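You operate a simulated robot arm through the tools that you are given. There is no shell and no other tool. Be economical: measure what you need, move in short steps, check, and stop when the job is done.

You run a simulated robot arm. Do the job below in one go: nothing can be reset, and whatever is moved stays where it is left.

## Task
Pour the leftover soup into the blue tub, close and date it.
Fine: the cooking note gives the day; lay that label on the aisle side of the tub; the empty cup stays on the rack's top. Set down upright: picnic cup.

Only the result counts: the job must be done as asked and must still hold three seconds after the hand-in. Knocking over, shifting, dropping, spilling or breaking anything else fails it.

## Robot
A 6-joint arm with a two-finger parallel gripper, fixed in place. Base frame: the origin is at the foot of the arm, x ahead of it, y to its left, z up; the work surface is at about z = 0.9. Readings come in m, degrees, newtons and seconds.
With the tool pointing down near the work surface it reaches from about 0.32 to 0.7 m from the base axis. Its first joint turns from -166.0 to 166.0 degrees. Payload 4.1 kg.
Tool frame: the origin (TCP) lies between the finger pads and is the grasp point; the fingertips stand 0.023 m ahead of it; z points along the fingers, y is the line along which they close. The gripper opens to 0.094 m. The fingers are 0.038 m wide and 0.01 m thick; the gripper's body (0.054 by 0.096 m) begins 0.039 m behind the TCP.
Orientation is told as [roll, pitch, yaw] about the base's x, y, z axes, in that order, counted from this pose: with the fingers straight down and closing along the base's y, the tool's x points along the base's -x, its y along +y and its z along -z.

## Interface
- The arm moves only by the tool arm_command. Its argument "series" is a list of rows, each an object (a shift or turn left out is 0, a gripper value left out holds the last) with "travel": the shift along the base's x, y, z in cm, a list of three; "angular": the turn, a rotation vector about the base's x, y, z in degrees, a list of three; "grip": the finger opening in cm, from 0 to 9.4. In form: [{"travel": [x, y, z], "angular": [rx, ry, rz], "grip": grip}, ...]. A call has 1 to 12 rows; each row shifts and turns the commanded pose from where the row before left it. Each row takes 0.2 s and may step no farther than 0.05 m and 8.6 degrees from the row before; otherwise, or with a gripper value out of range, the whole call is refused. Where a pose cannot be reached the arm comes as near as it can. A force on the tool above 40 N (or 10 N above the force at the start of the call, whichever is more), or a blocked arm, ends the call early, and 0.2 s more pass. The fingers move at their own pace (about 0.045 m/s each) and stop on an object; they squeeze with about 28 N. The grip force told is the motor's: it shows also when the fingers shut on nothing. Time passes only in rows, and 0.2 s behind the last, so rows that do not move let the fingers close. The reply holds the time, the measured pose of the TCP, the force on the tool along the base axes, the opening and the grip force, in the units named above and with some noise, with the torque about the TCP (base axes, N m) and any sound that the robot's microphone picked up.
- Cameras (640 x 400 px; columns grow to the right, rows downward): "scene" is fixed at [0.0508, -0.4999, 1.4627]; the picture's right is [0.54, -0.84, 0.00], its down [-0.61, -0.39, -0.69] and it looks along [0.58, 0.37, -0.72] (base axes); focal length 214 px, centre (320, 200). "wrist" rides on the gripper at [0.086, 0.016, -0.074] in the tool frame; the picture's right is [-0.18, 0.98, 0.00], its down [-0.58, -0.11, -0.81] and it looks along [-0.79, -0.15, 0.59] (tool axes); focal length 243 px, centre (320, 200). There is no depth. A picture from a camera that has moved, and an enlarged one, comes with that camera's place and axes in the base frame and with its lens.
- camera(camera): a new picture of that camera. No time passes.
- slide_trunk(by): slides the trunk up (or, below 0, down) by that many m; the arm rides with it, the base frame stays. It gives what a move gives, with no picture.
- close_up(camera, box): a new picture of the part [left, top, right, bottom] of that camera's present view, enlarged. No time passes.
- close_job(): hands the job in; it is judged then, once.

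Work in short steps. Places have to be worked out from the pictures, the camera data and where the tool is seen: move nearer, look again, correct. Check each grasp and each placing, and mend what went wrong. You have 120 turns and 68 pictures in all, those below and enlarged ones among them. Open the gripper and draw the arm clear of the work before you hand the job in, unless the task says otherwise; then end with one line.

The tools are called after ">>>" as name(argument=value, ...) on one line, values as JSON. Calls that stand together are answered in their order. arm_command: Moves the arm, as the interface text tells. Its arguments: {"type":"object","properties":{"series":{"type":"array","items":{"type":"object","properties":{"travel":{"type":"array","items":{"type":"number"}},"angular":{"type":"array","items":{"type":"number"}},"grip":{"type":"number"}}}}},"required":["series"]} The other tools are called the same way: slide_trunk (by) slides the trunk up or down; camera (camera) takes a picture; close_up (camera, box) takes an enlarged picture of a part of a camera's view; close_job () hands the job in.

At the start:

```text
time: 0.0
tool_pos: [0.3437, -0.1813, 1.3077]
tool_rot: [0.0, 0.0, 0.1]
contact_force: [0.3, 0.0, 0.3]
ft_torque: [0.0, -0.03, 0.0]
width: 0.0939
grip_force: 0.1
trunk travel left (down, up): [-0.525, 0.065]
```

scene: 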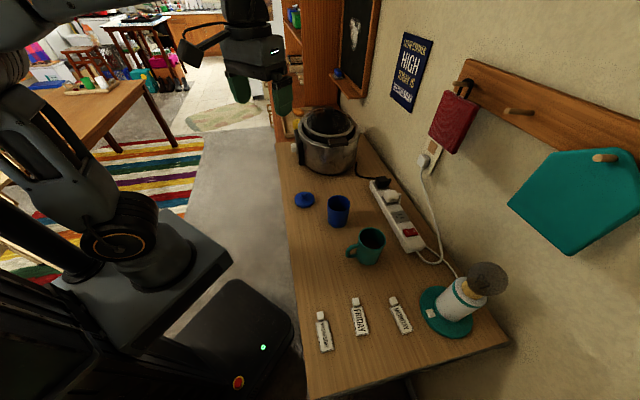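
wrist: 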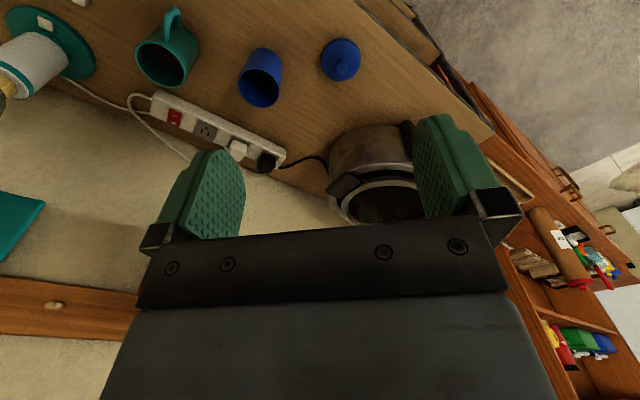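

I start by enlarging the parts of the scene that matter: the labels, the notes on the wall and the vessels.

>>> close_up(camera="scene", box=[300, 260, 520, 390])

>>> close_up(camera="scene", box=[270, 0, 450, 112])

>>> close_up(camera="scene", box=[270, 160, 430, 280])

```text
2.91 times, centred on (410, 325) of scene
camera zoom: at [0.0508, -0.4999, 1.4627], right [0.54, -0.84, 0.0], down [-0.61, -0.39, -0.69], along [0.58, 0.37, -0.72], focal length 624 px, centre (58, -164)
```

zoom: 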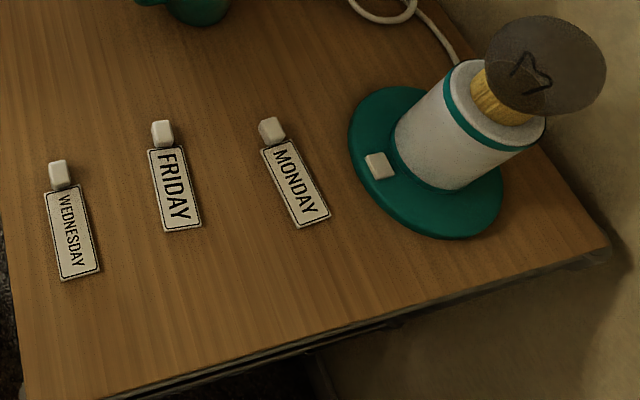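

```text
3.56 times, centred on (360, 56) of scene
camera zoom: at [0.0508, -0.4999, 1.4627], right [0.54, -0.84, 0.0], down [-0.61, -0.39, -0.69], along [0.58, 0.37, -0.72], focal length 763 px, centre (178, 712)
```

zoom: 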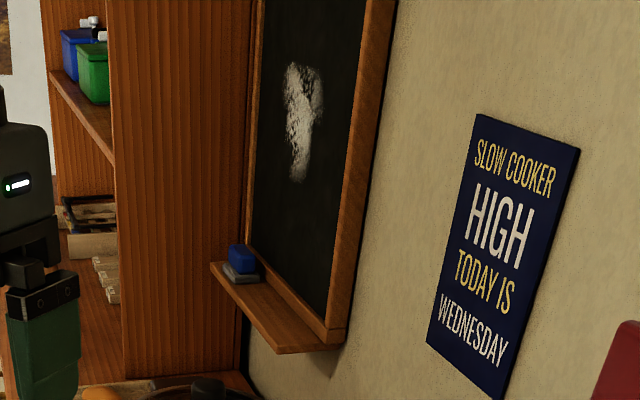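

```text
3.33 times, centred on (350, 220) of scene
camera zoom: at [0.0508, -0.4999, 1.4627], right [0.54, -0.84, 0.0], down [-0.61, -0.39, -0.69], along [0.58, 0.37, -0.72], focal length 715 px, centre (220, 133)
```

zoom: 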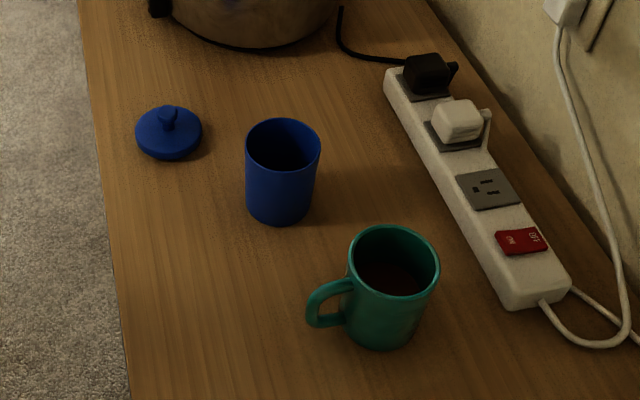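

The note says Wednesday; I still need to find the rack and check for other notes, so I enlarge the cooker and the right-hand wall, and the rest of the room.

>>> close_up(camera="scene", box=[420, 50, 640, 188])

>>> close_up(camera="scene", box=[260, 70, 420, 190])

>>> close_up(camera="scene", box=[400, 240, 540, 345])

```text
2.90 times, centred on (530, 119) of scene
camera zoom: at [0.0508, -0.4999, 1.4627], right [0.54, -0.84, 0.0], down [-0.61, -0.39, -0.69], along [0.58, 0.37, -0.72], focal length 622 px, centre (-289, 435)
```

zoom: 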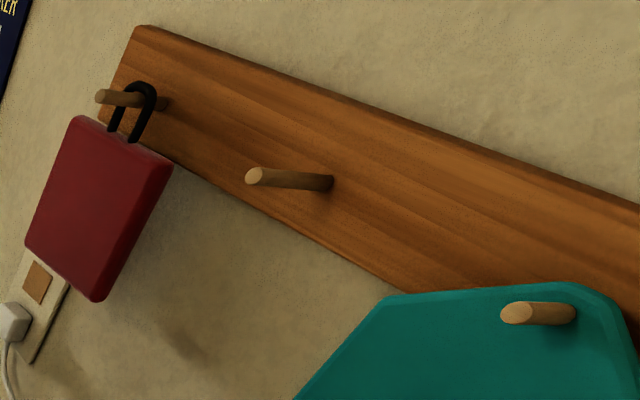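

```text
3.33 times, centred on (340, 130) of scene
camera zoom: at [0.0508, -0.4999, 1.4627], right [0.54, -0.84, 0.0], down [-0.61, -0.39, -0.69], along [0.58, 0.37, -0.72], focal length 715 px, centre (253, 433)
```

zoom: 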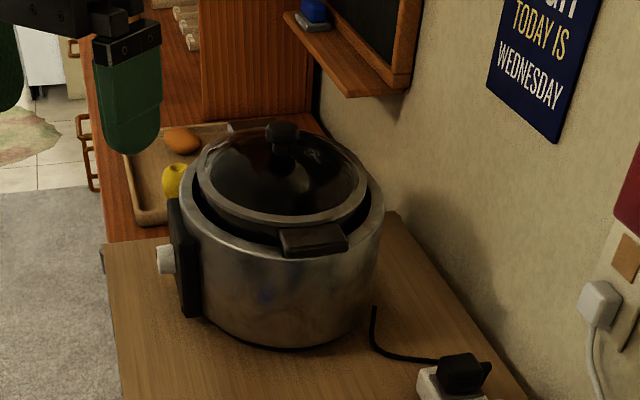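

```text
3.81 times, centred on (470, 292) of scene
camera zoom: at [0.0508, -0.4999, 1.4627], right [0.54, -0.84, 0.0], down [-0.61, -0.39, -0.69], along [0.58, 0.37, -0.72], focal length 817 px, centre (-251, -152)
```

zoom: 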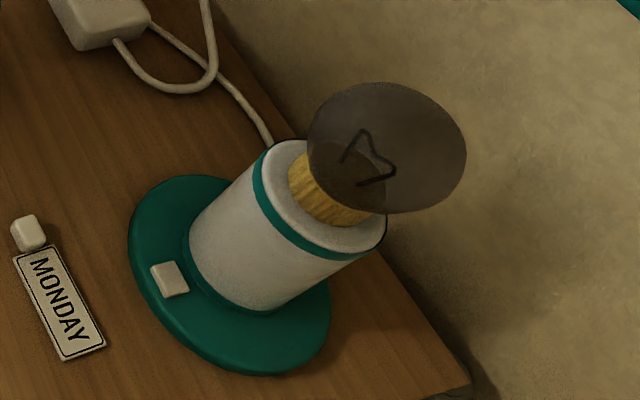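

No rack stands on the table itself, so I turn the wrist to look toward the right (−y) side of the room.

>>> arm_command(series=[{"angular": [0, 0, -8.5]}, {"angular": [0, 0, -8.5]}, {"angular": [0, 0, -8.5]}, {"angular": [0, 0, -8.5]}, {"angular": [0, 0, -8.5]}, {"angular": [0, 0, -8.5]}, {"angular": [0, 0, -8.5]}, {"angular": [0, 0, -8.5]}])

>>> camera(camera="wrist")

```text
time: 1.8
tool_pos: [0.3445, -0.1807, 1.3071]
tool_rot: [-0.1, 0.0, -68.2]
contact_force: [0.2, -0.5, 0.0]
ft_torque: [0.0, -0.02, -0.01]
width: 0.0941
grip_force: 0.1
trunk travel left (down, up): [-0.525, 0.065]
```

```text
59 pictures are left
camera wrist: at [0.3258, -0.0942, 1.3788], right [0.98, 0.2, 0.0], down [0.12, -0.58, 0.81], along [0.16, -0.79, -0.59], focal length 243 px, centre (320, 200)
```

wrist: 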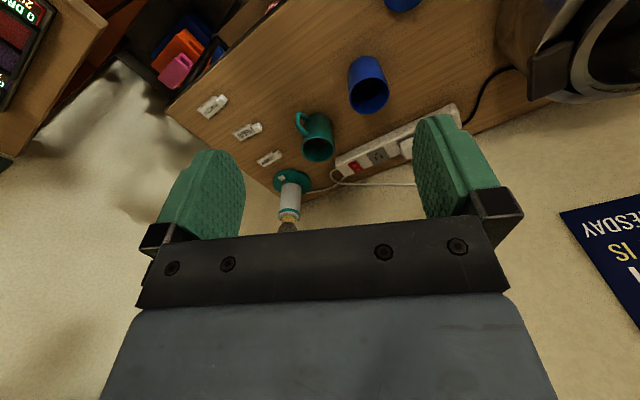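

There is something else (a sign and a counter) farther round to the right; I keep turning.

>>> arm_command(series=[{"angular": [0, 0, -8.5]}, {"angular": [0, 0, -8.5]}, {"angular": [0, 0, -8.5]}, {"angular": [0, 0, -8.5]}, {"angular": [0, 0, -8.5]}, {"angular": [0, 0, -8.5]}, {"angular": [0, 0, -8.5]}])

>>> camera(camera="wrist")

```text
time: 3.4
tool_pos: [0.3443, -0.1808, 1.3071]
tool_rot: [0.0, 0.0, -127.5]
contact_force: [-0.5, -0.7, -0.1]
ft_torque: [0.02, 0.03, 0.03]
width: 0.0939
grip_force: 0.0
trunk travel left (down, up): [-0.525, 0.065]
```

```text
58 pictures are left
camera wrist: at [0.4092, -0.1225, 1.3797], right [0.67, -0.75, 0.0], down [-0.44, -0.39, 0.81], along [-0.6, -0.54, -0.59], focal length 243 px, centre (320, 200)
```

wrist: 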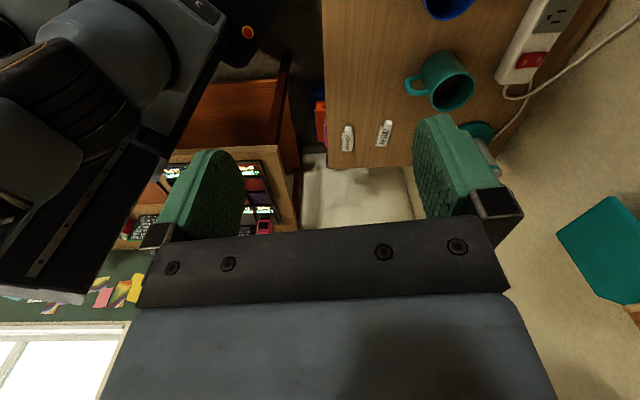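

No rack here either; I turn back and on toward the left side, looking as I go.

>>> arm_command(series=[{"angular": [0, 0, 8.5]}, {"angular": [0, 0, 8.5]}, {"angular": [0, 0, 8.5]}, {"angular": [0, 0, 8.5]}, {"angular": [0, 0, 8.5]}, {"angular": [0, 0, 8.5]}, {"angular": [0, 0, 8.5]}, {"angular": [0, 0, 8.5]}, {"angular": [0, 0, 8.5]}])

>>> close_up(camera="wrist", box=[0, 0, 330, 205])

>>> arm_command(series=[{"angular": [0, 0, 8.5]}, {"angular": [0, 0, 8.5]}, {"angular": [0, 0, 8.5]}, {"angular": [0, 0, 8.5]}, {"angular": [0, 0, 8.5]}, {"angular": [0, 0, 8.5]}, {"angular": [0, 0, 8.5]}, {"angular": [0, 0, 8.5]}, {"angular": [0, 0, 8.5]}, {"angular": [0, 0, 8.5]}, {"angular": [0, 0, 8.5]}])

>>> camera(camera="wrist")

```text
time: 5.4
tool_pos: [0.3437, -0.1817, 1.3069]
tool_rot: [0.0, 0.1, -50.8]
contact_force: [-0.1, -0.2, 0.6]
ft_torque: [0.04, -0.01, 0.03]
width: 0.0941
grip_force: 0.1
trunk travel left (down, up): [-0.525, 0.065]
```

```text
1.94 times, centred on (165, 102) of wrist
camera zoom: at [0.3011, -0.1036, 1.38], right [0.88, 0.48, 0.0], down [0.28, -0.52, 0.81], along [0.39, -0.71, -0.59], focal length 470 px, centre (621, 389)
```

zoom: 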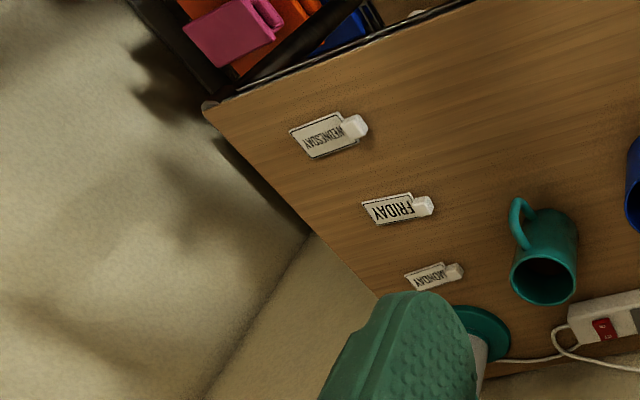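

```text
time: 7.8
tool_pos: [0.344, -0.1813, 1.3082]
tool_rot: [0.0, -0.1, 42.8]
contact_force: [-0.2, -0.1, -0.1]
ft_torque: [0.02, 0.0, -0.01]
width: 0.0941
grip_force: 0.0
trunk travel left (down, up): [-0.525, 0.065]
```

```text
56 pictures are left
camera wrist: at [0.2687, -0.2279, 1.3797], right [-0.53, 0.85, 0.0], down [0.5, 0.31, 0.81], along [0.68, 0.43, -0.59], focal length 243 px, centre (320, 200)
```

wrist: 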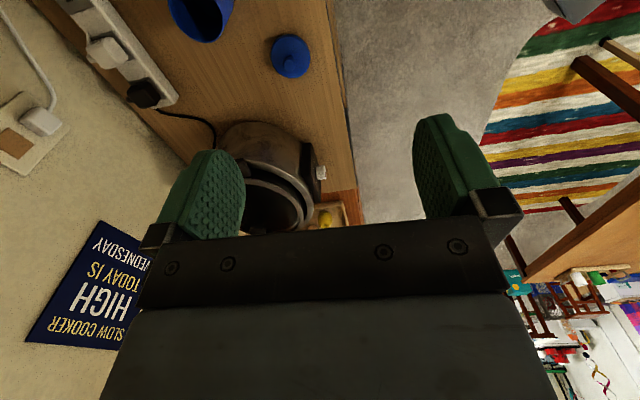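

Still no rack; I keep turning left to see that side and behind.

>>> arm_command(series=[{"angular": [0, 0, 8.5]}, {"angular": [0, 0, 8.5]}, {"angular": [0, 0, 8.5]}, {"angular": [0, 0, 8.5]}, {"angular": [0, 0, 8.5]}, {"angular": [0, 0, 8.5]}, {"angular": [0, 0, 8.5]}, {"angular": [0, 0, 8.5]}, {"angular": [0, 0, 8.5]}])

>>> camera(camera="wrist")

```text
time: 9.8
tool_pos: [0.3428, -0.1812, 1.3076]
tool_rot: [0.0, -0.1, 119.2]
contact_force: [-0.2, 0.1, 0.6]
ft_torque: [-0.02, -0.01, 0.0]
width: 0.094
grip_force: 0.1
trunk travel left (down, up): [-0.525, 0.065]
```

```text
55 pictures are left
camera wrist: at [0.3708, -0.2635, 1.3802], right [-0.95, -0.32, 0.0], down [-0.19, 0.56, 0.81], along [-0.26, 0.76, -0.59], focal length 243 px, centre (320, 200)
```

wrist: 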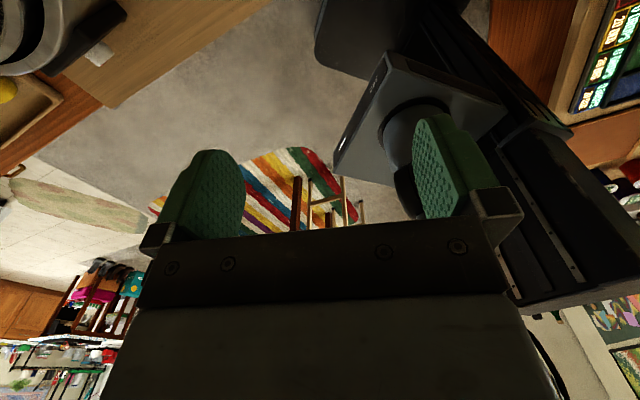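

No rack in that part of the room. The pictures facing right showed coloured bins on a low black frame beyond the table's right end (near x≈-0.1, y≈-0.65, z≈0.45), so I turn back to inspect it from closer.

>>> arm_command(series=[{"angular": [0, 0, -8.5]}, {"angular": [0, 0, -8.5]}, {"angular": [0, 0, -8.5]}, {"angular": [0, 0, -8.5]}, {"angular": [0, 0, -8.5]}, {"angular": [0, 0, -8.5]}, {"angular": [0, 0, -8.5]}, {"angular": [0, 0, -8.5]}, {"angular": [0, 0, -8.5]}, {"angular": [0, 0, -8.5]}, {"angular": [0, 0, -8.5]}, {"angular": [0, 0, -8.5]}])

>>> arm_command(series=[{"angular": [0, 0, -8.5], "travel": [-1.5, -1.5, 0]}, {"angular": [0, 0, -8.5], "travel": [-1.5, -1.5, 0]}, {"angular": [0, 0, -8.5], "travel": [-1.5, -1.5, 0]}, {"angular": [0, 0, -8.5], "travel": [-1.5, -1.5, 0]}, {"angular": [0, 0, -8.5], "travel": [-1.5, -1.5, 0]}, {"angular": [0, 0, -8.5], "travel": [-1.5, -1.5, 0]}, {"angular": [0, 0, -8.5], "travel": [-1.5, -1.5, 0]}, {"angular": [0, 0, -8.5], "travel": [-1.5, -1.5, 0]}, {"angular": [0, 0, -8.5], "travel": [-1.5, -1.5, 0]}, {"angular": [0, 0, -8.5], "travel": [-1.5, -1.5, 0]}, {"angular": [0, 0, -8.5]}, {"angular": [0, 0, -8.5]}])

>>> camera(camera="wrist")

```text
time: 12.4
tool_pos: [0.3435, -0.182, 1.3065]
tool_rot: [0.1, 0.0, 16.8]
contact_force: [0.1, 0.6, 0.7]
ft_torque: [0.01, -0.01, -0.01]
width: 0.0939
grip_force: 0.1
trunk travel left (down, up): [-0.525, 0.065]
```

```text
time: 15.0
tool_pos: [0.1951, -0.3319, 1.3095]
tool_rot: [0.0, -0.1, -85.0]
contact_force: [-0.6, 1.1, 0.0]
ft_torque: [-0.01, 0.02, -0.03]
width: 0.094
grip_force: 0.0
trunk travel left (down, up): [-0.525, 0.065]
```

```text
54 pictures are left
camera wrist: at [0.2031, -0.2435, 1.3806], right [1.0, -0.1, 0.0], down [-0.06, -0.59, 0.81], along [-0.08, -0.8, -0.59], focal length 243 px, centre (320, 200)
```

wrist: 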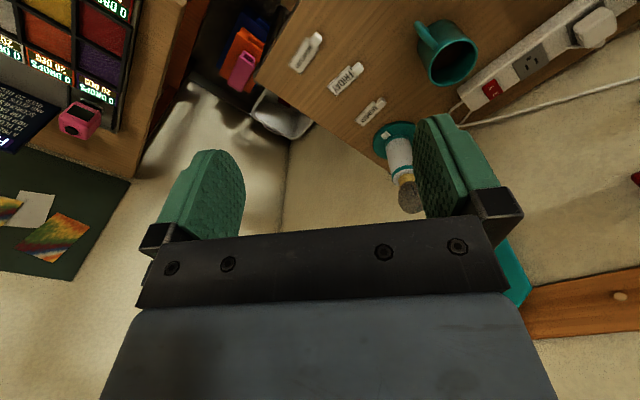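

I enlarge the colored bins and the white object at the table's end.

>>> close_up(camera="wrist", box=[160, 0, 360, 150])

>>> close_up(camera="wrist", box=[0, 0, 160, 160])

```text
2.67 times, centred on (260, 75) of wrist
camera zoom: at [0.2031, -0.2435, 1.3806], right [1.0, -0.1, 0.0], down [-0.06, -0.59, 0.81], along [-0.08, -0.8, -0.59], focal length 647 px, centre (480, 533)
```

zoom: 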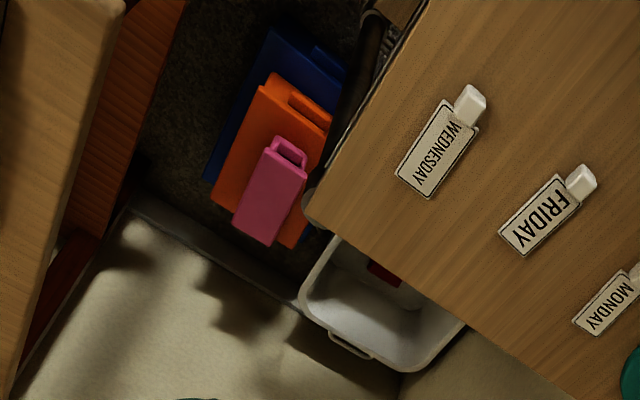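

```text
2.50 times, centred on (80, 80) of wrist
camera zoom: at [0.2031, -0.2435, 1.3806], right [1.0, -0.1, 0.0], down [-0.06, -0.59, 0.81], along [-0.08, -0.8, -0.59], focal length 606 px, centre (920, 500)
```

zoom: 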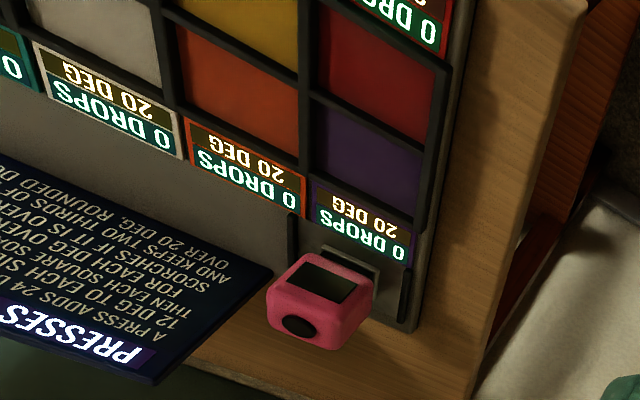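

The bins are on the floor and a white basin stands under the table; "the rack" could be this whole table-like unit. I move into the aisle, lower, to look at what the top board stands on.

>>> arm_command(series=[{"angular": [0, 0, 7.3], "travel": [-2.8, -1.2, -2.5]}, {"angular": [0, 0, 7.3], "travel": [-2.8, -1.2, -3]}, {"angular": [0, 0, 7.3], "travel": [-2.8, -1.2, -3]}, {"angular": [0, 0, 7.3], "travel": [-2.8, -1.2, -3]}, {"angular": [0, 0, 7.3], "travel": [-2.8, -1.2, -3]}, {"angular": [0, 0, 7.3], "travel": [-2.8, -1.2, -3]}, {"angular": [0, 0, 7.3], "travel": [-2.8, -1.2, -3]}])

>>> camera(camera="wrist")

```text
time: 16.6
tool_pos: [-0.0009, -0.4158, 1.102]
tool_rot: [0.0, -0.1, -33.9]
contact_force: [0.9, 0.6, 0.4]
ft_torque: [0.0, 0.04, 0.0]
width: 0.0937
grip_force: 0.0
trunk travel left (down, up): [-0.525, 0.065]
```

```text
51 pictures are left
camera wrist: at [-0.0643, -0.3524, 1.1737], right [0.7, 0.71, 0.0], down [0.42, -0.41, 0.81], along [0.58, -0.56, -0.59], focal length 243 px, centre (320, 200)
```

wrist: 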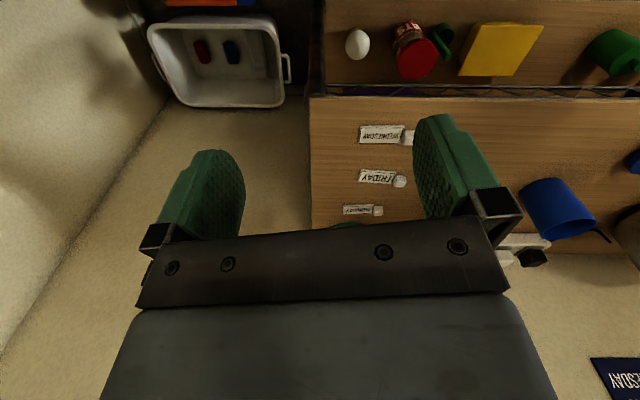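

The work surface is the top board of a wire rack (jar, egg and peppers are on its lower shelf), so the cup simply goes back onto this top. From the scene picture I judge the mug at ≈(0.384,-0.453), tub ≈(0.458,-0.31), lid ≈(0.46,-0.175), Wednesday knob ≈(0.178,-0.42). I move above the mug to refine this.

>>> arm_command(series=[{"angular": [0, 0, 2.7], "travel": [4, 0, 2]}, {"angular": [0, 0, 2.7], "travel": [4, 0, 2]}, {"angular": [0, 0, 2.7], "travel": [4, 0, 2]}, {"angular": [0, 0, 2.7], "travel": [4, 0, 2]}, {"angular": [0, 0, 2.7], "travel": [4, 0, 2]}, {"angular": [0, 0, 2.7], "travel": [4, 0, 1]}, {"angular": [0, 0, 2.7], "travel": [4, -1, 0]}])

>>> camera(camera="wrist")

>>> camera(camera="scene")

```text
time: 18.2
tool_pos: [0.2815, -0.4236, 1.2091]
tool_rot: [0.0, 0.1, -14.9]
contact_force: [0.2, 0.3, 0.5]
ft_torque: [-0.03, -0.02, -0.01]
width: 0.094
grip_force: 0.1
trunk travel left (down, up): [-0.525, 0.065]
```

```text
50 pictures are left
camera wrist: at [0.2014, -0.3856, 1.2819], right [0.43, 0.9, 0.0], down [0.53, -0.26, 0.81], along [0.73, -0.35, -0.59], focal length 243 px, centre (320, 200)
```

wrist: 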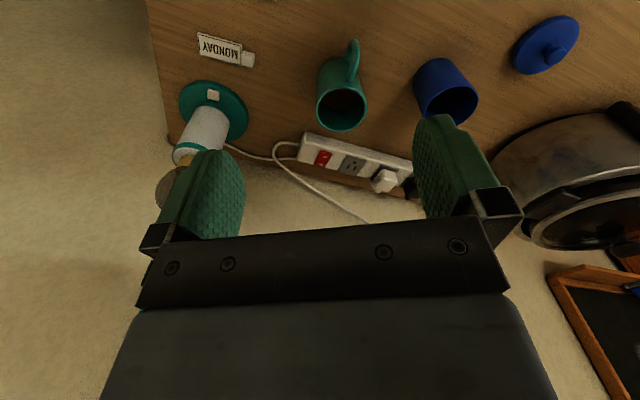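

```text
49 pictures are left
```

scene: 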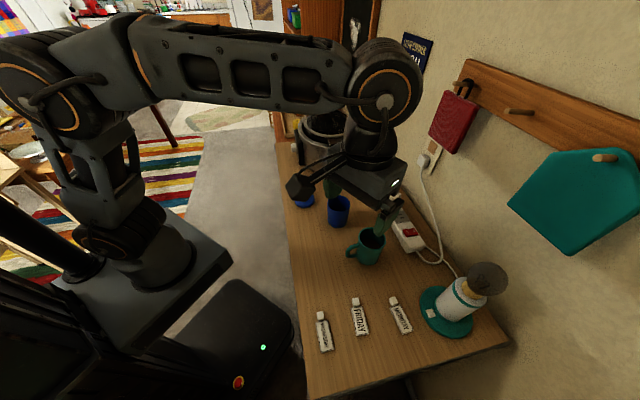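

I enlarge the mug, tub and lid in the wrist view to triangulate.

>>> close_up(camera="wrist", box=[300, 0, 600, 180])

```text
2.13 times, centred on (450, 90) of wrist
camera zoom: at [0.2014, -0.3856, 1.2819], right [0.43, 0.9, 0.0], down [0.53, -0.26, 0.81], along [0.73, -0.35, -0.59], focal length 518 px, centre (43, 435)
```

zoom: 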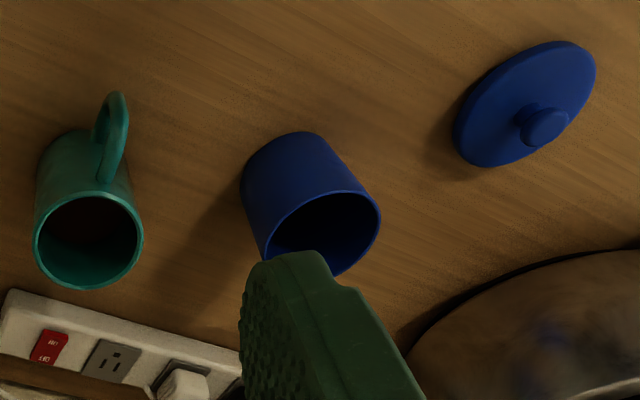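

Both views agree: mug axis ≈(0.383,-0.445), rim z≈1.0, diameter ≈67 mm, handle pointing along 132°. I go over it and down to z≈1.05, then check.

>>> arm_command(series=[{"travel": [3.4, -0.7, 0]}, {"travel": [3.4, -0.7, 0]}, {"travel": [3.35, -0.74, 0]}, {"travel": [0, 0, -4]}, {"travel": [0, 0, -4]}, {"travel": [0, 0, -4]}, {"travel": [0, 0, -3.5]}, {"travel": [0, 0, 0]}])

>>> close_up(camera="scene", box=[300, 160, 460, 280])

>>> camera(camera="wrist")

```text
time: 20.0
tool_pos: [0.3828, -0.443, 1.0561]
tool_rot: [0.0, 0.0, -15.0]
contact_force: [-0.8, -0.8, 0.1]
ft_torque: [0.02, -0.01, -0.07]
width: 0.0939
grip_force: 0.1
trunk travel left (down, up): [-0.525, 0.065]
```

```text
3.33 times, centred on (380, 220) of scene
camera zoom: at [0.0508, -0.4999, 1.4627], right [0.54, -0.84, 0.0], down [-0.61, -0.39, -0.69], along [0.58, 0.37, -0.72], focal length 715 px, centre (120, 133)
```

zoom: 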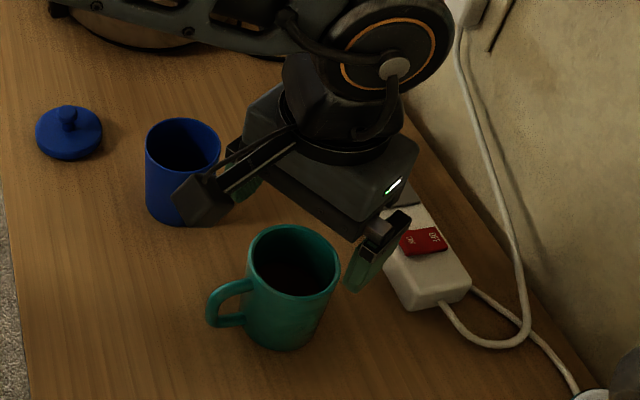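

```text
46 pictures are left
camera wrist: at [0.3022, -0.405, 1.1279], right [0.43, 0.9, 0.0], down [0.53, -0.26, 0.81], along [0.73, -0.35, -0.59], focal length 243 px, centre (320, 200)
```

wrist: 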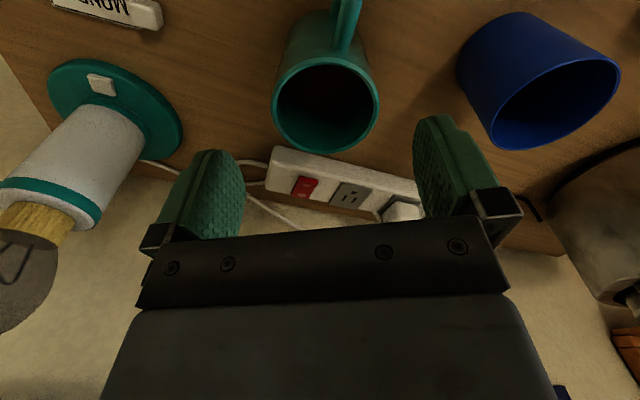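

The mug's rim refines to centre ≈(0.382,-0.439), rim z≈0.985. I shift 4 mm in y and descend to TCP z≈0.963.

>>> arm_command(series=[{"travel": [0, 0.4, -3]}, {"travel": [0, 0, -3]}, {"travel": [0, 0, -3.2]}, {}, {}])

>>> close_up(camera="scene", box=[300, 160, 460, 280])

>>> camera(camera="wrist")

```text
time: 21.2
tool_pos: [0.3801, -0.4403, 0.965]
tool_rot: [0.0, -0.1, -15.0]
contact_force: [-0.3, 0.0, 0.5]
ft_torque: [0.05, -0.01, 0.01]
width: 0.0938
grip_force: 0.0
trunk travel left (down, up): [-0.525, 0.065]
```

```text
3.33 times, centred on (380, 220) of scene
camera zoom: at [0.0508, -0.4999, 1.4627], right [0.54, -0.84, 0.0], down [-0.61, -0.39, -0.69], along [0.58, 0.37, -0.72], focal length 715 px, centre (120, 133)
```

zoom: 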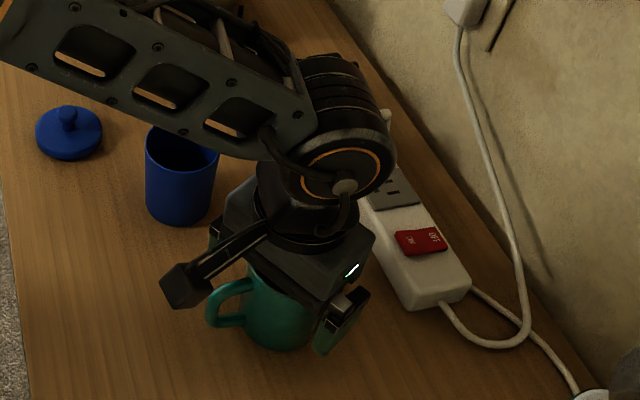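

```text
44 pictures are left
camera wrist: at [0.3002, -0.4021, 1.0375], right [0.43, 0.9, 0.0], down [0.53, -0.26, 0.81], along [0.73, -0.35, -0.59], focal length 243 px, centre (320, 200)
```

wrist: 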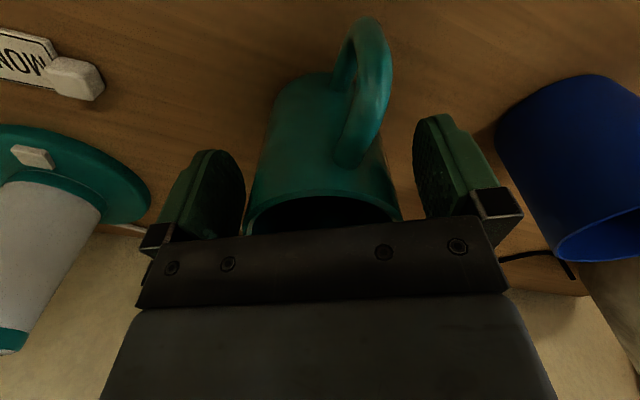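

The mug is centred between the pads and the handle is clear; I close the fingers.

>>> arm_command(series=[{"grip": 5}, {"grip": 5}, {"grip": 5}, {"grip": 5}, {"grip": 5}])

```text
time: 22.4
tool_pos: [0.3802, -0.4402, 0.9664]
tool_rot: [0.0, 0.0, -15.0]
contact_force: [-0.5, -1.2, 1.3]
ft_torque: [0.02, -0.02, -0.04]
width: 0.0709
grip_force: 28.3
trunk travel left (down, up): [-0.525, 0.065]
```

The mug is gripped (71 mm, 28 N). I lift it straight and slowly.

>>> arm_command(series=[{"travel": [0, 0, 1]}, {"travel": [0, 0, 1.5]}, {"travel": [0, 0, 2]}, {"travel": [0, 0, 2]}, {"travel": [0, 0, 2]}, {"travel": [0, 0, 2]}, {"travel": [0, 0, 2]}, {"travel": [0, 0, 1.5]}])

>>> camera(camera="wrist")

```text
time: 24.2
tool_pos: [0.3786, -0.4445, 1.1042]
tool_rot: [0.1, 0.1, -15.0]
contact_force: [0.7, 0.7, -3.3]
ft_torque: [-0.01, -0.02, 0.0]
width: 0.0712
grip_force: 28.2
trunk travel left (down, up): [-0.525, 0.065]
```

```text
43 pictures are left
camera wrist: at [0.2985, -0.4054, 1.1774], right [0.43, 0.9, 0.0], down [0.53, -0.26, 0.81], along [0.73, -0.35, -0.59], focal length 243 px, centre (320, 200)
```

wrist: 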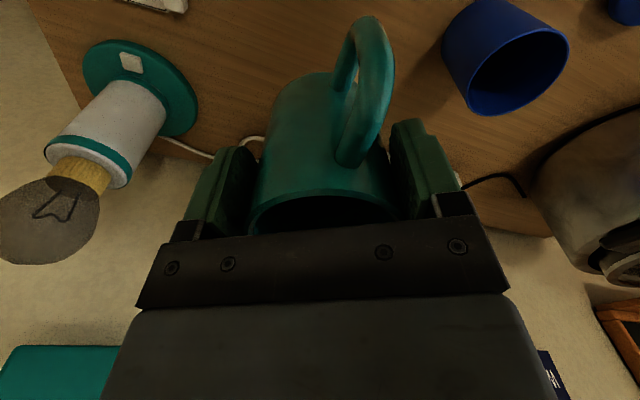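

The mug is held well. The camera bracket would be on the low side when tipping, so I first spin the held mug about its axis by 165°, which also turns the handle away from the pouring lip.

>>> arm_command(series=[{"angular": [0, 0, -3], "travel": [0, 0, 0.5]}, {"angular": [0, 0, -6], "travel": [0, 0, 0.5]}, {"angular": [0, 0, -6], "travel": [0, 0, 0.5]}, {"angular": [0, 0, -6], "travel": [0, 0, 0.5]}, {"angular": [0, 0, -6]}, {"angular": [0, 0, -6]}, {"angular": [0, 0, -6]}, {"angular": [0, 0, -6]}, {"angular": [0, 0, -6]}, {"angular": [0, 0, -6]}, {"angular": [0, 0, -6]}, {"angular": [0, 0, -6]}])

>>> arm_command(series=[{"angular": [0, 0, -6]}, {"angular": [0, 0, -6]}, {"angular": [0, 0, -6]}, {"angular": [0, 0, -6]}, {"angular": [0, 0, -6]}, {"angular": [0, 0, -6]}, {"angular": [0, 0, -6]}])

```text
time: 26.8
tool_pos: [0.3797, -0.4439, 1.1252]
tool_rot: [0.0, -0.1, -84.1]
contact_force: [-0.4, 0.5, -2.8]
ft_torque: [0.03, 0.02, 0.02]
width: 0.0711
grip_force: 27.6
trunk travel left (down, up): [-0.525, 0.065]
```

```text
time: 28.4
tool_pos: [0.3795, -0.443, 1.1237]
tool_rot: [-0.1, 0.1, -126.1]
contact_force: [0.3, 0.0, -2.7]
ft_torque: [0.0, 0.02, 0.01]
width: 0.071
grip_force: 28.1
trunk travel left (down, up): [-0.525, 0.065]
```

No trouble turning. I continue to yaw −180 while carrying the upright mug to just wall-ward of the tub, staying above its rim.

>>> arm_command(series=[{"angular": [0, 0, -6], "travel": [1.3, 1.4, 0.5]}, {"angular": [0, 0, -6], "travel": [1.3, 1.5, 0.5]}, {"angular": [0, 0, -6], "travel": [1.3, 1.5, 0]}, {"angular": [0, 0, -6], "travel": [1.3, 1.5, 0]}, {"angular": [0, 0, -6], "travel": [1.3, 1.5, 0]}, {"angular": [0, 0, -6], "travel": [1.3, 1.5, 0]}, {"angular": [0, 0, -6], "travel": [1.3, 1.5, 0]}, {"angular": [0, 0, -6], "travel": [1.3, 1.5, 0]}, {"angular": [0, 0, -6], "travel": [1.5, 1.5, 0]}, {}])

>>> close_up(camera="scene", box=[280, 130, 440, 250])

>>> camera(camera="wrist")

```text
time: 30.6
tool_pos: [0.5001, -0.3078, 1.1346]
tool_rot: [0.0, 0.0, 180.0]
contact_force: [-0.2, 0.3, -2.7]
ft_torque: [-0.02, -0.03, 0.0]
width: 0.071
grip_force: 28.1
trunk travel left (down, up): [-0.525, 0.065]
```

```text
3.33 times, centred on (360, 190) of scene
camera zoom: at [0.0508, -0.4999, 1.4627], right [0.54, -0.84, 0.0], down [-0.61, -0.39, -0.69], along [0.58, 0.37, -0.72], focal length 715 px, centre (187, 233)
```

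zoom: 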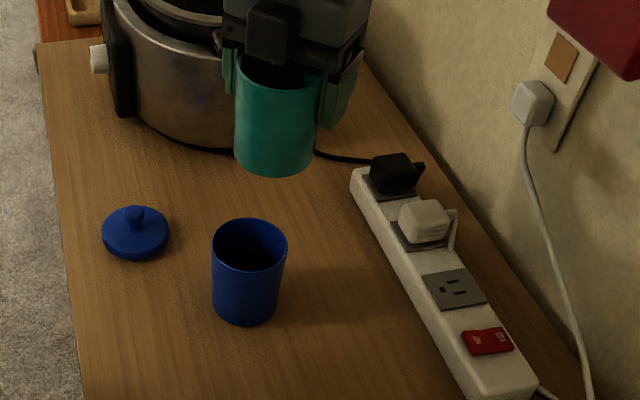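

```text
41 pictures are left
camera wrist: at [0.5849, -0.3238, 1.207], right [-0.18, -0.98, 0.0], down [-0.58, 0.11, 0.81], along [-0.79, 0.15, -0.59], focal length 243 px, centre (320, 200)
```

wrist: 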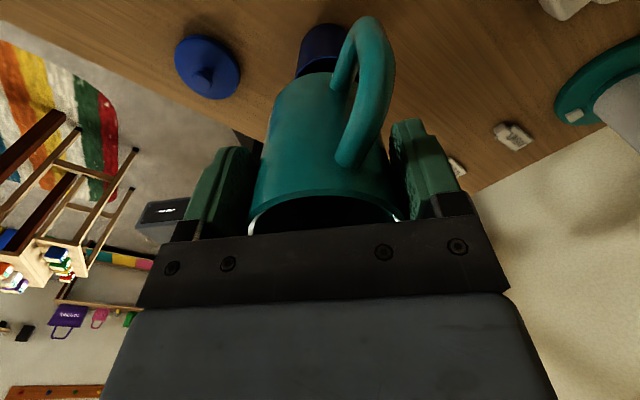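

The mug is beside/above the tub with the handle facing wall-ward. I tip it in steps about −y, keeping the lip above the tub's centre, first to 30°.

>>> arm_command(series=[{"angular": [0, -5, 0], "travel": [0.15, 0, -1.03]}, {"angular": [0, -5, 0], "travel": [0.14, 0, -1.03]}, {"angular": [0, -5, 0], "travel": [0.09, 0, -1.06]}, {"angular": [0, -5, 0], "travel": [0.09, 0, -1.06]}, {"angular": [0, -5, 0], "travel": [0.03, 0, -1.16]}, {"angular": [0, -5, 0], "travel": [0.03, 0, -1.16]}])

>>> close_up(camera="scene", box=[280, 130, 440, 250])

```text
time: 32.0
tool_pos: [0.504, -0.3085, 1.0711]
tool_rot: [0.0, 30.0, -180.0]
contact_force: [-0.4, -0.3, -2.0]
ft_torque: [0.0, 0.03, 0.01]
width: 0.0713
grip_force: 28.0
trunk travel left (down, up): [-0.525, 0.065]
```

```text
3.33 times, centred on (360, 190) of scene
camera zoom: at [0.0508, -0.4999, 1.4627], right [0.54, -0.84, 0.0], down [-0.61, -0.39, -0.69], along [0.58, 0.37, -0.72], focal length 715 px, centre (187, 233)
```

zoom: 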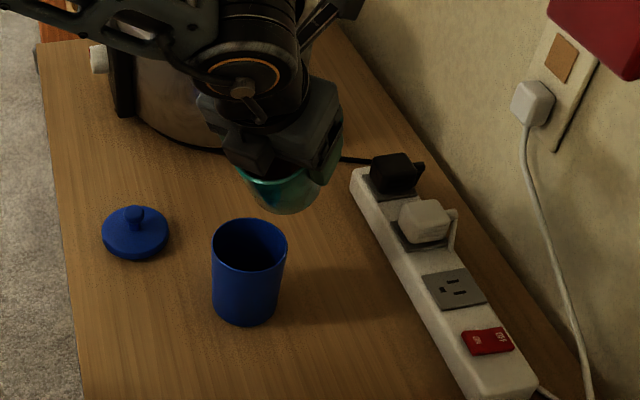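

The lip sits above the tub as computed and nothing has run out yet. I tip on to 60°.

>>> arm_command(series=[{"angular": [0, -5, 0], "travel": [-0.03, 0, -0.89]}, {"angular": [0, -5, 0], "travel": [-0.03, 0, -0.89]}, {"angular": [0, -3.33, 0], "travel": [-0.06, 0, -0.35]}, {"angular": [0, -3.33, 0], "travel": [-0.06, 0, -0.34]}, {"angular": [0, -3.34, 0], "travel": [-0.07, 0, -0.34]}, {"angular": [0, -3.33, 0], "travel": [-0.1, 0, -0.12]}, {"angular": [0, -3.33, 0], "travel": [-0.1, 0, -0.12]}, {"angular": [0, -3.34, 0], "travel": [-0.1, 0, -0.12]}, {}])

>>> close_up(camera="scene", box=[280, 130, 440, 250])

```text
time: 34.0
tool_pos: [0.4989, -0.3094, 1.0372]
tool_rot: [0.0, 60.1, -179.9]
contact_force: [0.1, 0.6, -2.9]
ft_torque: [0.01, 0.11, -0.03]
width: 0.0707
grip_force: 28.6
trunk travel left (down, up): [-0.525, 0.065]
```

```text
3.33 times, centred on (360, 190) of scene
camera zoom: at [0.0508, -0.4999, 1.4627], right [0.54, -0.84, 0.0], down [-0.61, -0.39, -0.69], along [0.58, 0.37, -0.72], focal length 715 px, centre (187, 233)
```

zoom: 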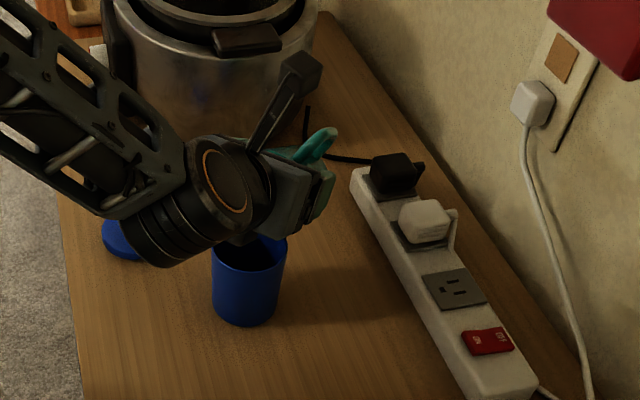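

No flow yet, tub untouched. I tip slowly on to 90°.

>>> arm_command(series=[{"angular": [0, -3.33, 0], "travel": [-0.13, 0, -0.04]}, {"angular": [0, -3.33, 0], "travel": [-0.13, 0, -0.04]}, {"angular": [0, -3.34, 0], "travel": [-0.14, 0, -0.04]}, {}, {"angular": [0, -3.33, 0], "travel": [-0.16, 0, 0]}, {"angular": [0, -3.33, 0], "travel": [-0.17, 0, 0]}, {"angular": [0, -3.34, 0], "travel": [-0.17, 0, 0]}, {}, {"angular": [0, -3.33, 0], "travel": [-0.19, 0, 0.03]}, {"angular": [0, -3.33, 0], "travel": [-0.19, 0, 0.03]}, {"angular": [0, -3.34, 0], "travel": [-0.2, 0, 0.04]}, {}])

>>> close_up(camera="scene", box=[280, 130, 440, 250])

>>> camera(camera="wrist")

```text
time: 36.6
tool_pos: [0.483, -0.3098, 1.0375]
tool_rot: [140.8, 89.9, -39.1]
contact_force: [-0.3, 0.7, -2.8]
ft_torque: [0.01, 0.04, 0.04]
width: 0.0708
grip_force: 27.9
trunk travel left (down, up): [-0.525, 0.065]
```

```text
3.33 times, centred on (360, 190) of scene
camera zoom: at [0.0508, -0.4999, 1.4627], right [0.54, -0.84, 0.0], down [-0.61, -0.39, -0.69], along [0.58, 0.37, -0.72], focal length 715 px, centre (187, 233)
```

zoom: 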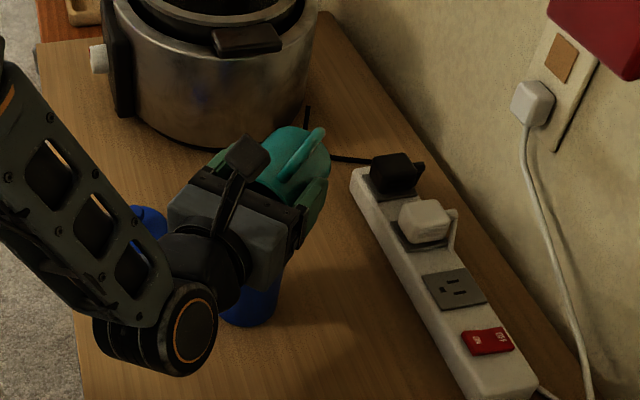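

```text
37 pictures are left
camera wrist: at [0.4084, -0.3247, 1.122], right [0.0, -0.98, -0.18], down [-0.81, 0.11, -0.58], along [0.59, 0.15, -0.79], focal length 243 px, centre (320, 200)
```

wrist: 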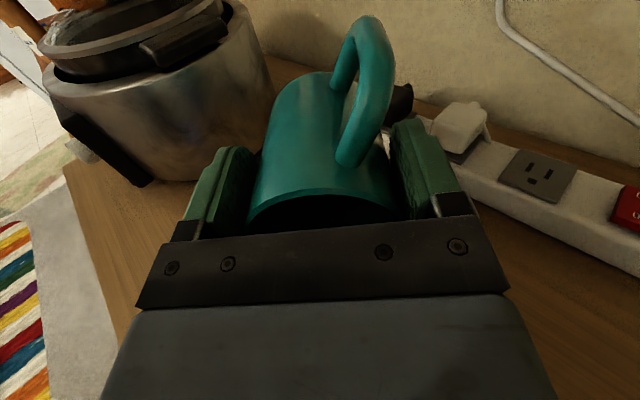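

At 90° the weight is still about the same; I tip carefully on to 108° and hold for the soup to run out.

>>> arm_command(series=[{"angular": [0, -3.33, 0], "travel": [-0.21, 0, 0.1]}, {"angular": [0, -3.33, 0], "travel": [-0.21, 0, 0.1]}, {"angular": [0, -3.34, 0], "travel": [-0.22, 0, 0.1]}, {}, {"angular": [0, -3.33, 0], "travel": [-0.22, 0, 0.07]}, {"angular": [0, -3.33, 0], "travel": [-0.22, 0, 0.07]}, {"angular": [0, -1.3, 0], "travel": [-0.1, 0, 0.03]}, {}, {}, {}, {}, {}])

>>> close_up(camera="scene", box=[280, 130, 440, 250])

```text
time: 38.1
tool_pos: [0.4742, -0.3091, 1.0479]
tool_rot: [178.0, 72.1, -1.7]
contact_force: [-2.3, -0.7, 20.8]
ft_torque: [-0.13, 1.26, 0.02]
width: 0.0708
grip_force: 28.1
trunk travel left (down, up): [-0.525, 0.065]
stopped in row 7: the force on the tool passed its limit at 41 N (the readings are from after the stop); the commanded pose is now the measured one
```

```text
3.33 times, centred on (360, 190) of scene
camera zoom: at [0.0508, -0.4999, 1.4627], right [0.54, -0.84, 0.0], down [-0.61, -0.39, -0.69], along [0.58, 0.37, -0.72], focal length 715 px, centre (187, 233)
```

zoom: 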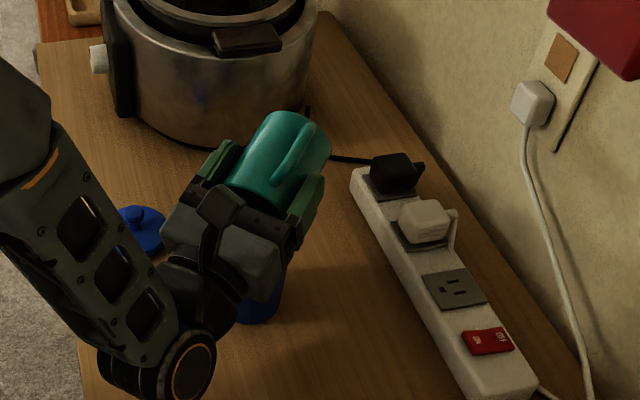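

The tool's underside has touched the tub rim (force acts about 6 cm behind the TCP). I lift straight up 2.5 cm at once.

>>> arm_command(series=[{"travel": [0, 0, 0.5]}, {"travel": [0, 0, 1]}, {"travel": [0, 0, 1]}])

>>> close_up(camera="scene", box=[280, 130, 440, 250])

```text
time: 38.9
tool_pos: [0.4738, -0.309, 1.07]
tool_rot: [179.3, 72.7, -0.7]
contact_force: [0.5, -0.2, -2.4]
ft_torque: [-0.01, 0.05, -0.02]
width: 0.0709
grip_force: 27.2
trunk travel left (down, up): [-0.525, 0.065]
```

```text
3.33 times, centred on (360, 190) of scene
camera zoom: at [0.0508, -0.4999, 1.4627], right [0.54, -0.84, 0.0], down [-0.61, -0.39, -0.69], along [0.58, 0.37, -0.72], focal length 715 px, centre (187, 233)
```

zoom: 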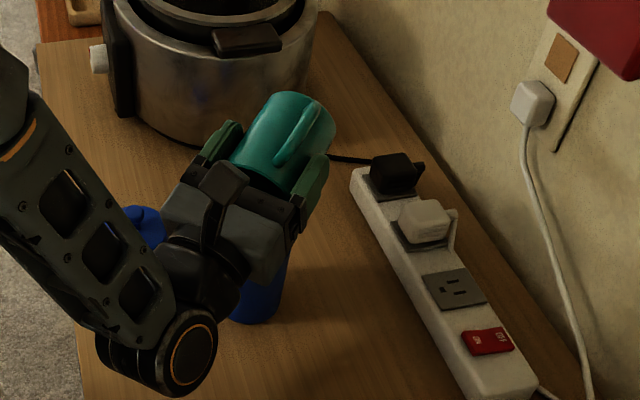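

Free again. I raise another 1.5 cm while tipping to ~117°, then hold so that it empties.

>>> arm_command(series=[{"travel": [-0.1, 0, 0.5], "angular": [0, -3, 0]}, {"travel": [-0.1, 0, 0.5], "angular": [0, -3, 0]}, {"travel": [-0.1, 0, 0.5], "angular": [0, -3, 0]}, {}, {}, {}, {}, {}, {}, {}, {}, {}])

>>> camera(camera="wrist")

```text
time: 41.5
tool_pos: [0.4716, -0.3091, 1.0845]
tool_rot: [179.2, 63.6, -0.7]
contact_force: [0.3, 0.3, -2.3]
ft_torque: [0.03, 0.08, 0.0]
width: 0.0708
grip_force: 28.0
trunk travel left (down, up): [-0.525, 0.065]
```

```text
34 pictures are left
camera wrist: at [0.3652, -0.3249, 1.1283], right [0.08, -0.98, -0.16], down [-0.46, 0.1, -0.88], along [0.88, 0.15, -0.45], focal length 243 px, centre (320, 200)
```

wrist: 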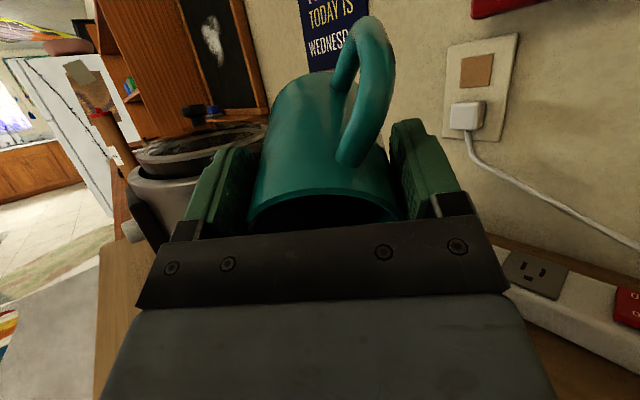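

Held tipped for over 2 s. Now I rise and turn the mug back upright, still over the tub.

>>> arm_command(series=[{"travel": [0, 0, 2]}, {"travel": [0, 0, 2]}, {"travel": [0.2, 0, 1], "angular": [0, 7, 0]}, {"travel": [0.5, 0, 0], "angular": [0, 8, 0]}, {"travel": [0.5, 0, 0], "angular": [0, 8, 0]}, {"travel": [0.5, 0, 0], "angular": [0, 8, 0]}, {"travel": [0.5, 0, 0], "angular": [0, 8, 0]}, {"travel": [0.5, 0, 0], "angular": [0, 8, 0]}, {"travel": [0.2, 0, 0], "angular": [0, 8, 0]}, {"travel": [0.1, 0, 0], "angular": [0, 8, 0]}, {"angular": [0, 8, 0]}])

>>> arm_command(series=[{"angular": [0, 8, 0]}, {"angular": [0, 8, 0]}, {"angular": [0, 8, 0]}, {"angular": [0, 8, 0]}, {"angular": [0, 8, 0]}, {"angular": [0, 5.5, 0]}, {}])

>>> close_up(camera="scene", box=[280, 130, 440, 250])

```text
time: 43.9
tool_pos: [0.5017, -0.3094, 1.136]
tool_rot: [0.4, 45.3, -179.5]
contact_force: [0.0, 0.5, -2.8]
ft_torque: [0.05, 0.08, -0.02]
width: 0.071
grip_force: 27.6
trunk travel left (down, up): [-0.525, 0.065]
```

```text
time: 45.5
tool_pos: [0.5018, -0.3103, 1.1342]
tool_rot: [0.0, -0.2, -179.7]
contact_force: [0.5, -0.1, -2.1]
ft_torque: [-0.02, 0.0, 0.0]
width: 0.0709
grip_force: 27.7
trunk travel left (down, up): [-0.525, 0.065]
```

```text
3.33 times, centred on (360, 190) of scene
camera zoom: at [0.0508, -0.4999, 1.4627], right [0.54, -0.84, 0.0], down [-0.61, -0.39, -0.69], along [0.58, 0.37, -0.72], focal length 715 px, centre (187, 233)
```

zoom: 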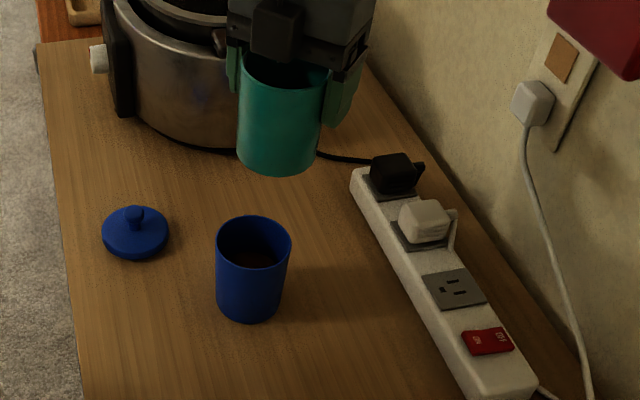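

The soup is visible in the tub, the mug is empty and upright, no spill to be seen (the tub moved maybe 2–3 mm). I take the mug back to its old place, lowering until just above the board.

>>> arm_command(series=[{"travel": [-2.1, -2.1, 0]}, {"travel": [-2.1, -2.1, 0]}, {"travel": [-2.1, -2.1, 0]}, {"travel": [-2.1, -2.1, 0]}, {"travel": [-2.1, -2.1, 0]}, {"travel": [-2.1, -1.9, 0]}, {"travel": [0, 0, -4]}, {"travel": [0, 0, -4]}, {"travel": [0, 0, -4]}, {"travel": [0, 0, -3]}, {"travel": [0, 0, -1]}, {}])

>>> close_up(camera="scene", box=[300, 180, 460, 300])

```text
time: 48.1
tool_pos: [0.3758, -0.4311, 0.9757]
tool_rot: [-0.2, -0.1, -179.7]
contact_force: [0.8, 0.5, -2.5]
ft_torque: [-0.02, 0.03, 0.05]
width: 0.071
grip_force: 28.1
trunk travel left (down, up): [-0.525, 0.065]
```

```text
3.33 times, centred on (380, 240) of scene
camera zoom: at [0.0508, -0.4999, 1.4627], right [0.54, -0.84, 0.0], down [-0.61, -0.39, -0.69], along [0.58, 0.37, -0.72], focal length 715 px, centre (120, 67)
```

zoom: 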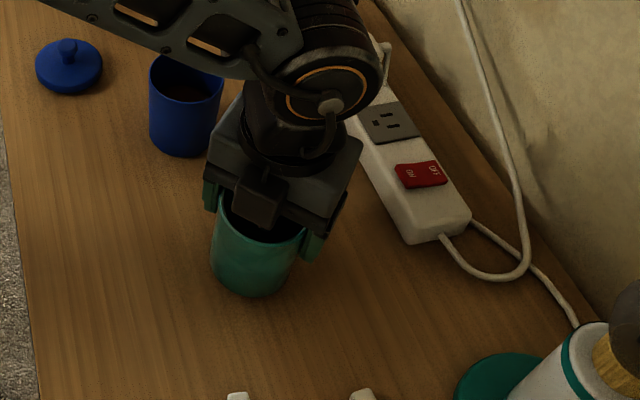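

The mug is about 1 cm above the board. I lower in 2–3 mm steps and watch the force.

>>> arm_command(series=[{"travel": [0, 0, -0.3]}, {"travel": [0, 0, -0.3]}, {"travel": [0, 0, -0.2]}, {"travel": [0, 0, -0.2]}, {}])

```text
time: 49.3
tool_pos: [0.3765, -0.4339, 0.9673]
tool_rot: [0.0, -0.1, -179.7]
contact_force: [-0.9, -0.1, 1.1]
ft_torque: [-0.12, 0.06, -0.01]
width: 0.0708
grip_force: 27.8
trunk travel left (down, up): [-0.525, 0.065]
```

Force has gone from −2.5 to +1 N: the mug rests on the board. I release it.

>>> arm_command(series=[{"grip": 7.3}, {"grip": 8}, {"grip": 9.4}, {}, {}])

>>> arm_command(series=[{"travel": [0, 0, 2]}, {"travel": [0, 0, 3]}, {"travel": [0, 0, 4]}, {"travel": [0, 0, 4]}, {"travel": [0, 0, 4]}, {"travel": [0, 0, 2]}])

>>> camera(camera="wrist")

```text
time: 50.5
tool_pos: [0.3768, -0.432, 0.9656]
tool_rot: [0.0, 0.0, -179.7]
contact_force: [0.4, 0.4, 0.3]
ft_torque: [-0.02, -0.01, -0.01]
width: 0.094
grip_force: 0.2
trunk travel left (down, up): [-0.525, 0.065]
```

```text
time: 51.9
tool_pos: [0.3767, -0.4307, 1.1579]
tool_rot: [-0.2, -0.1, -179.8]
contact_force: [-0.7, -0.3, 0.0]
ft_torque: [0.0, 0.01, 0.0]
width: 0.0941
grip_force: 0.1
trunk travel left (down, up): [-0.525, 0.065]
```

```text
31 pictures are left
camera wrist: at [0.4622, -0.4467, 1.23], right [-0.18, -0.98, 0.0], down [-0.58, 0.1, 0.81], along [-0.79, 0.14, -0.59], focal length 243 px, centre (320, 200)
```

wrist: 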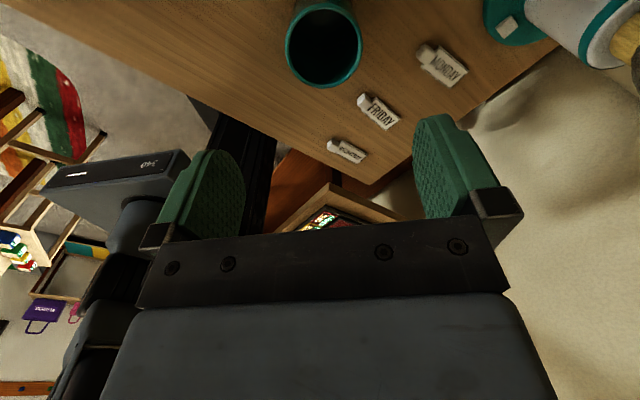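

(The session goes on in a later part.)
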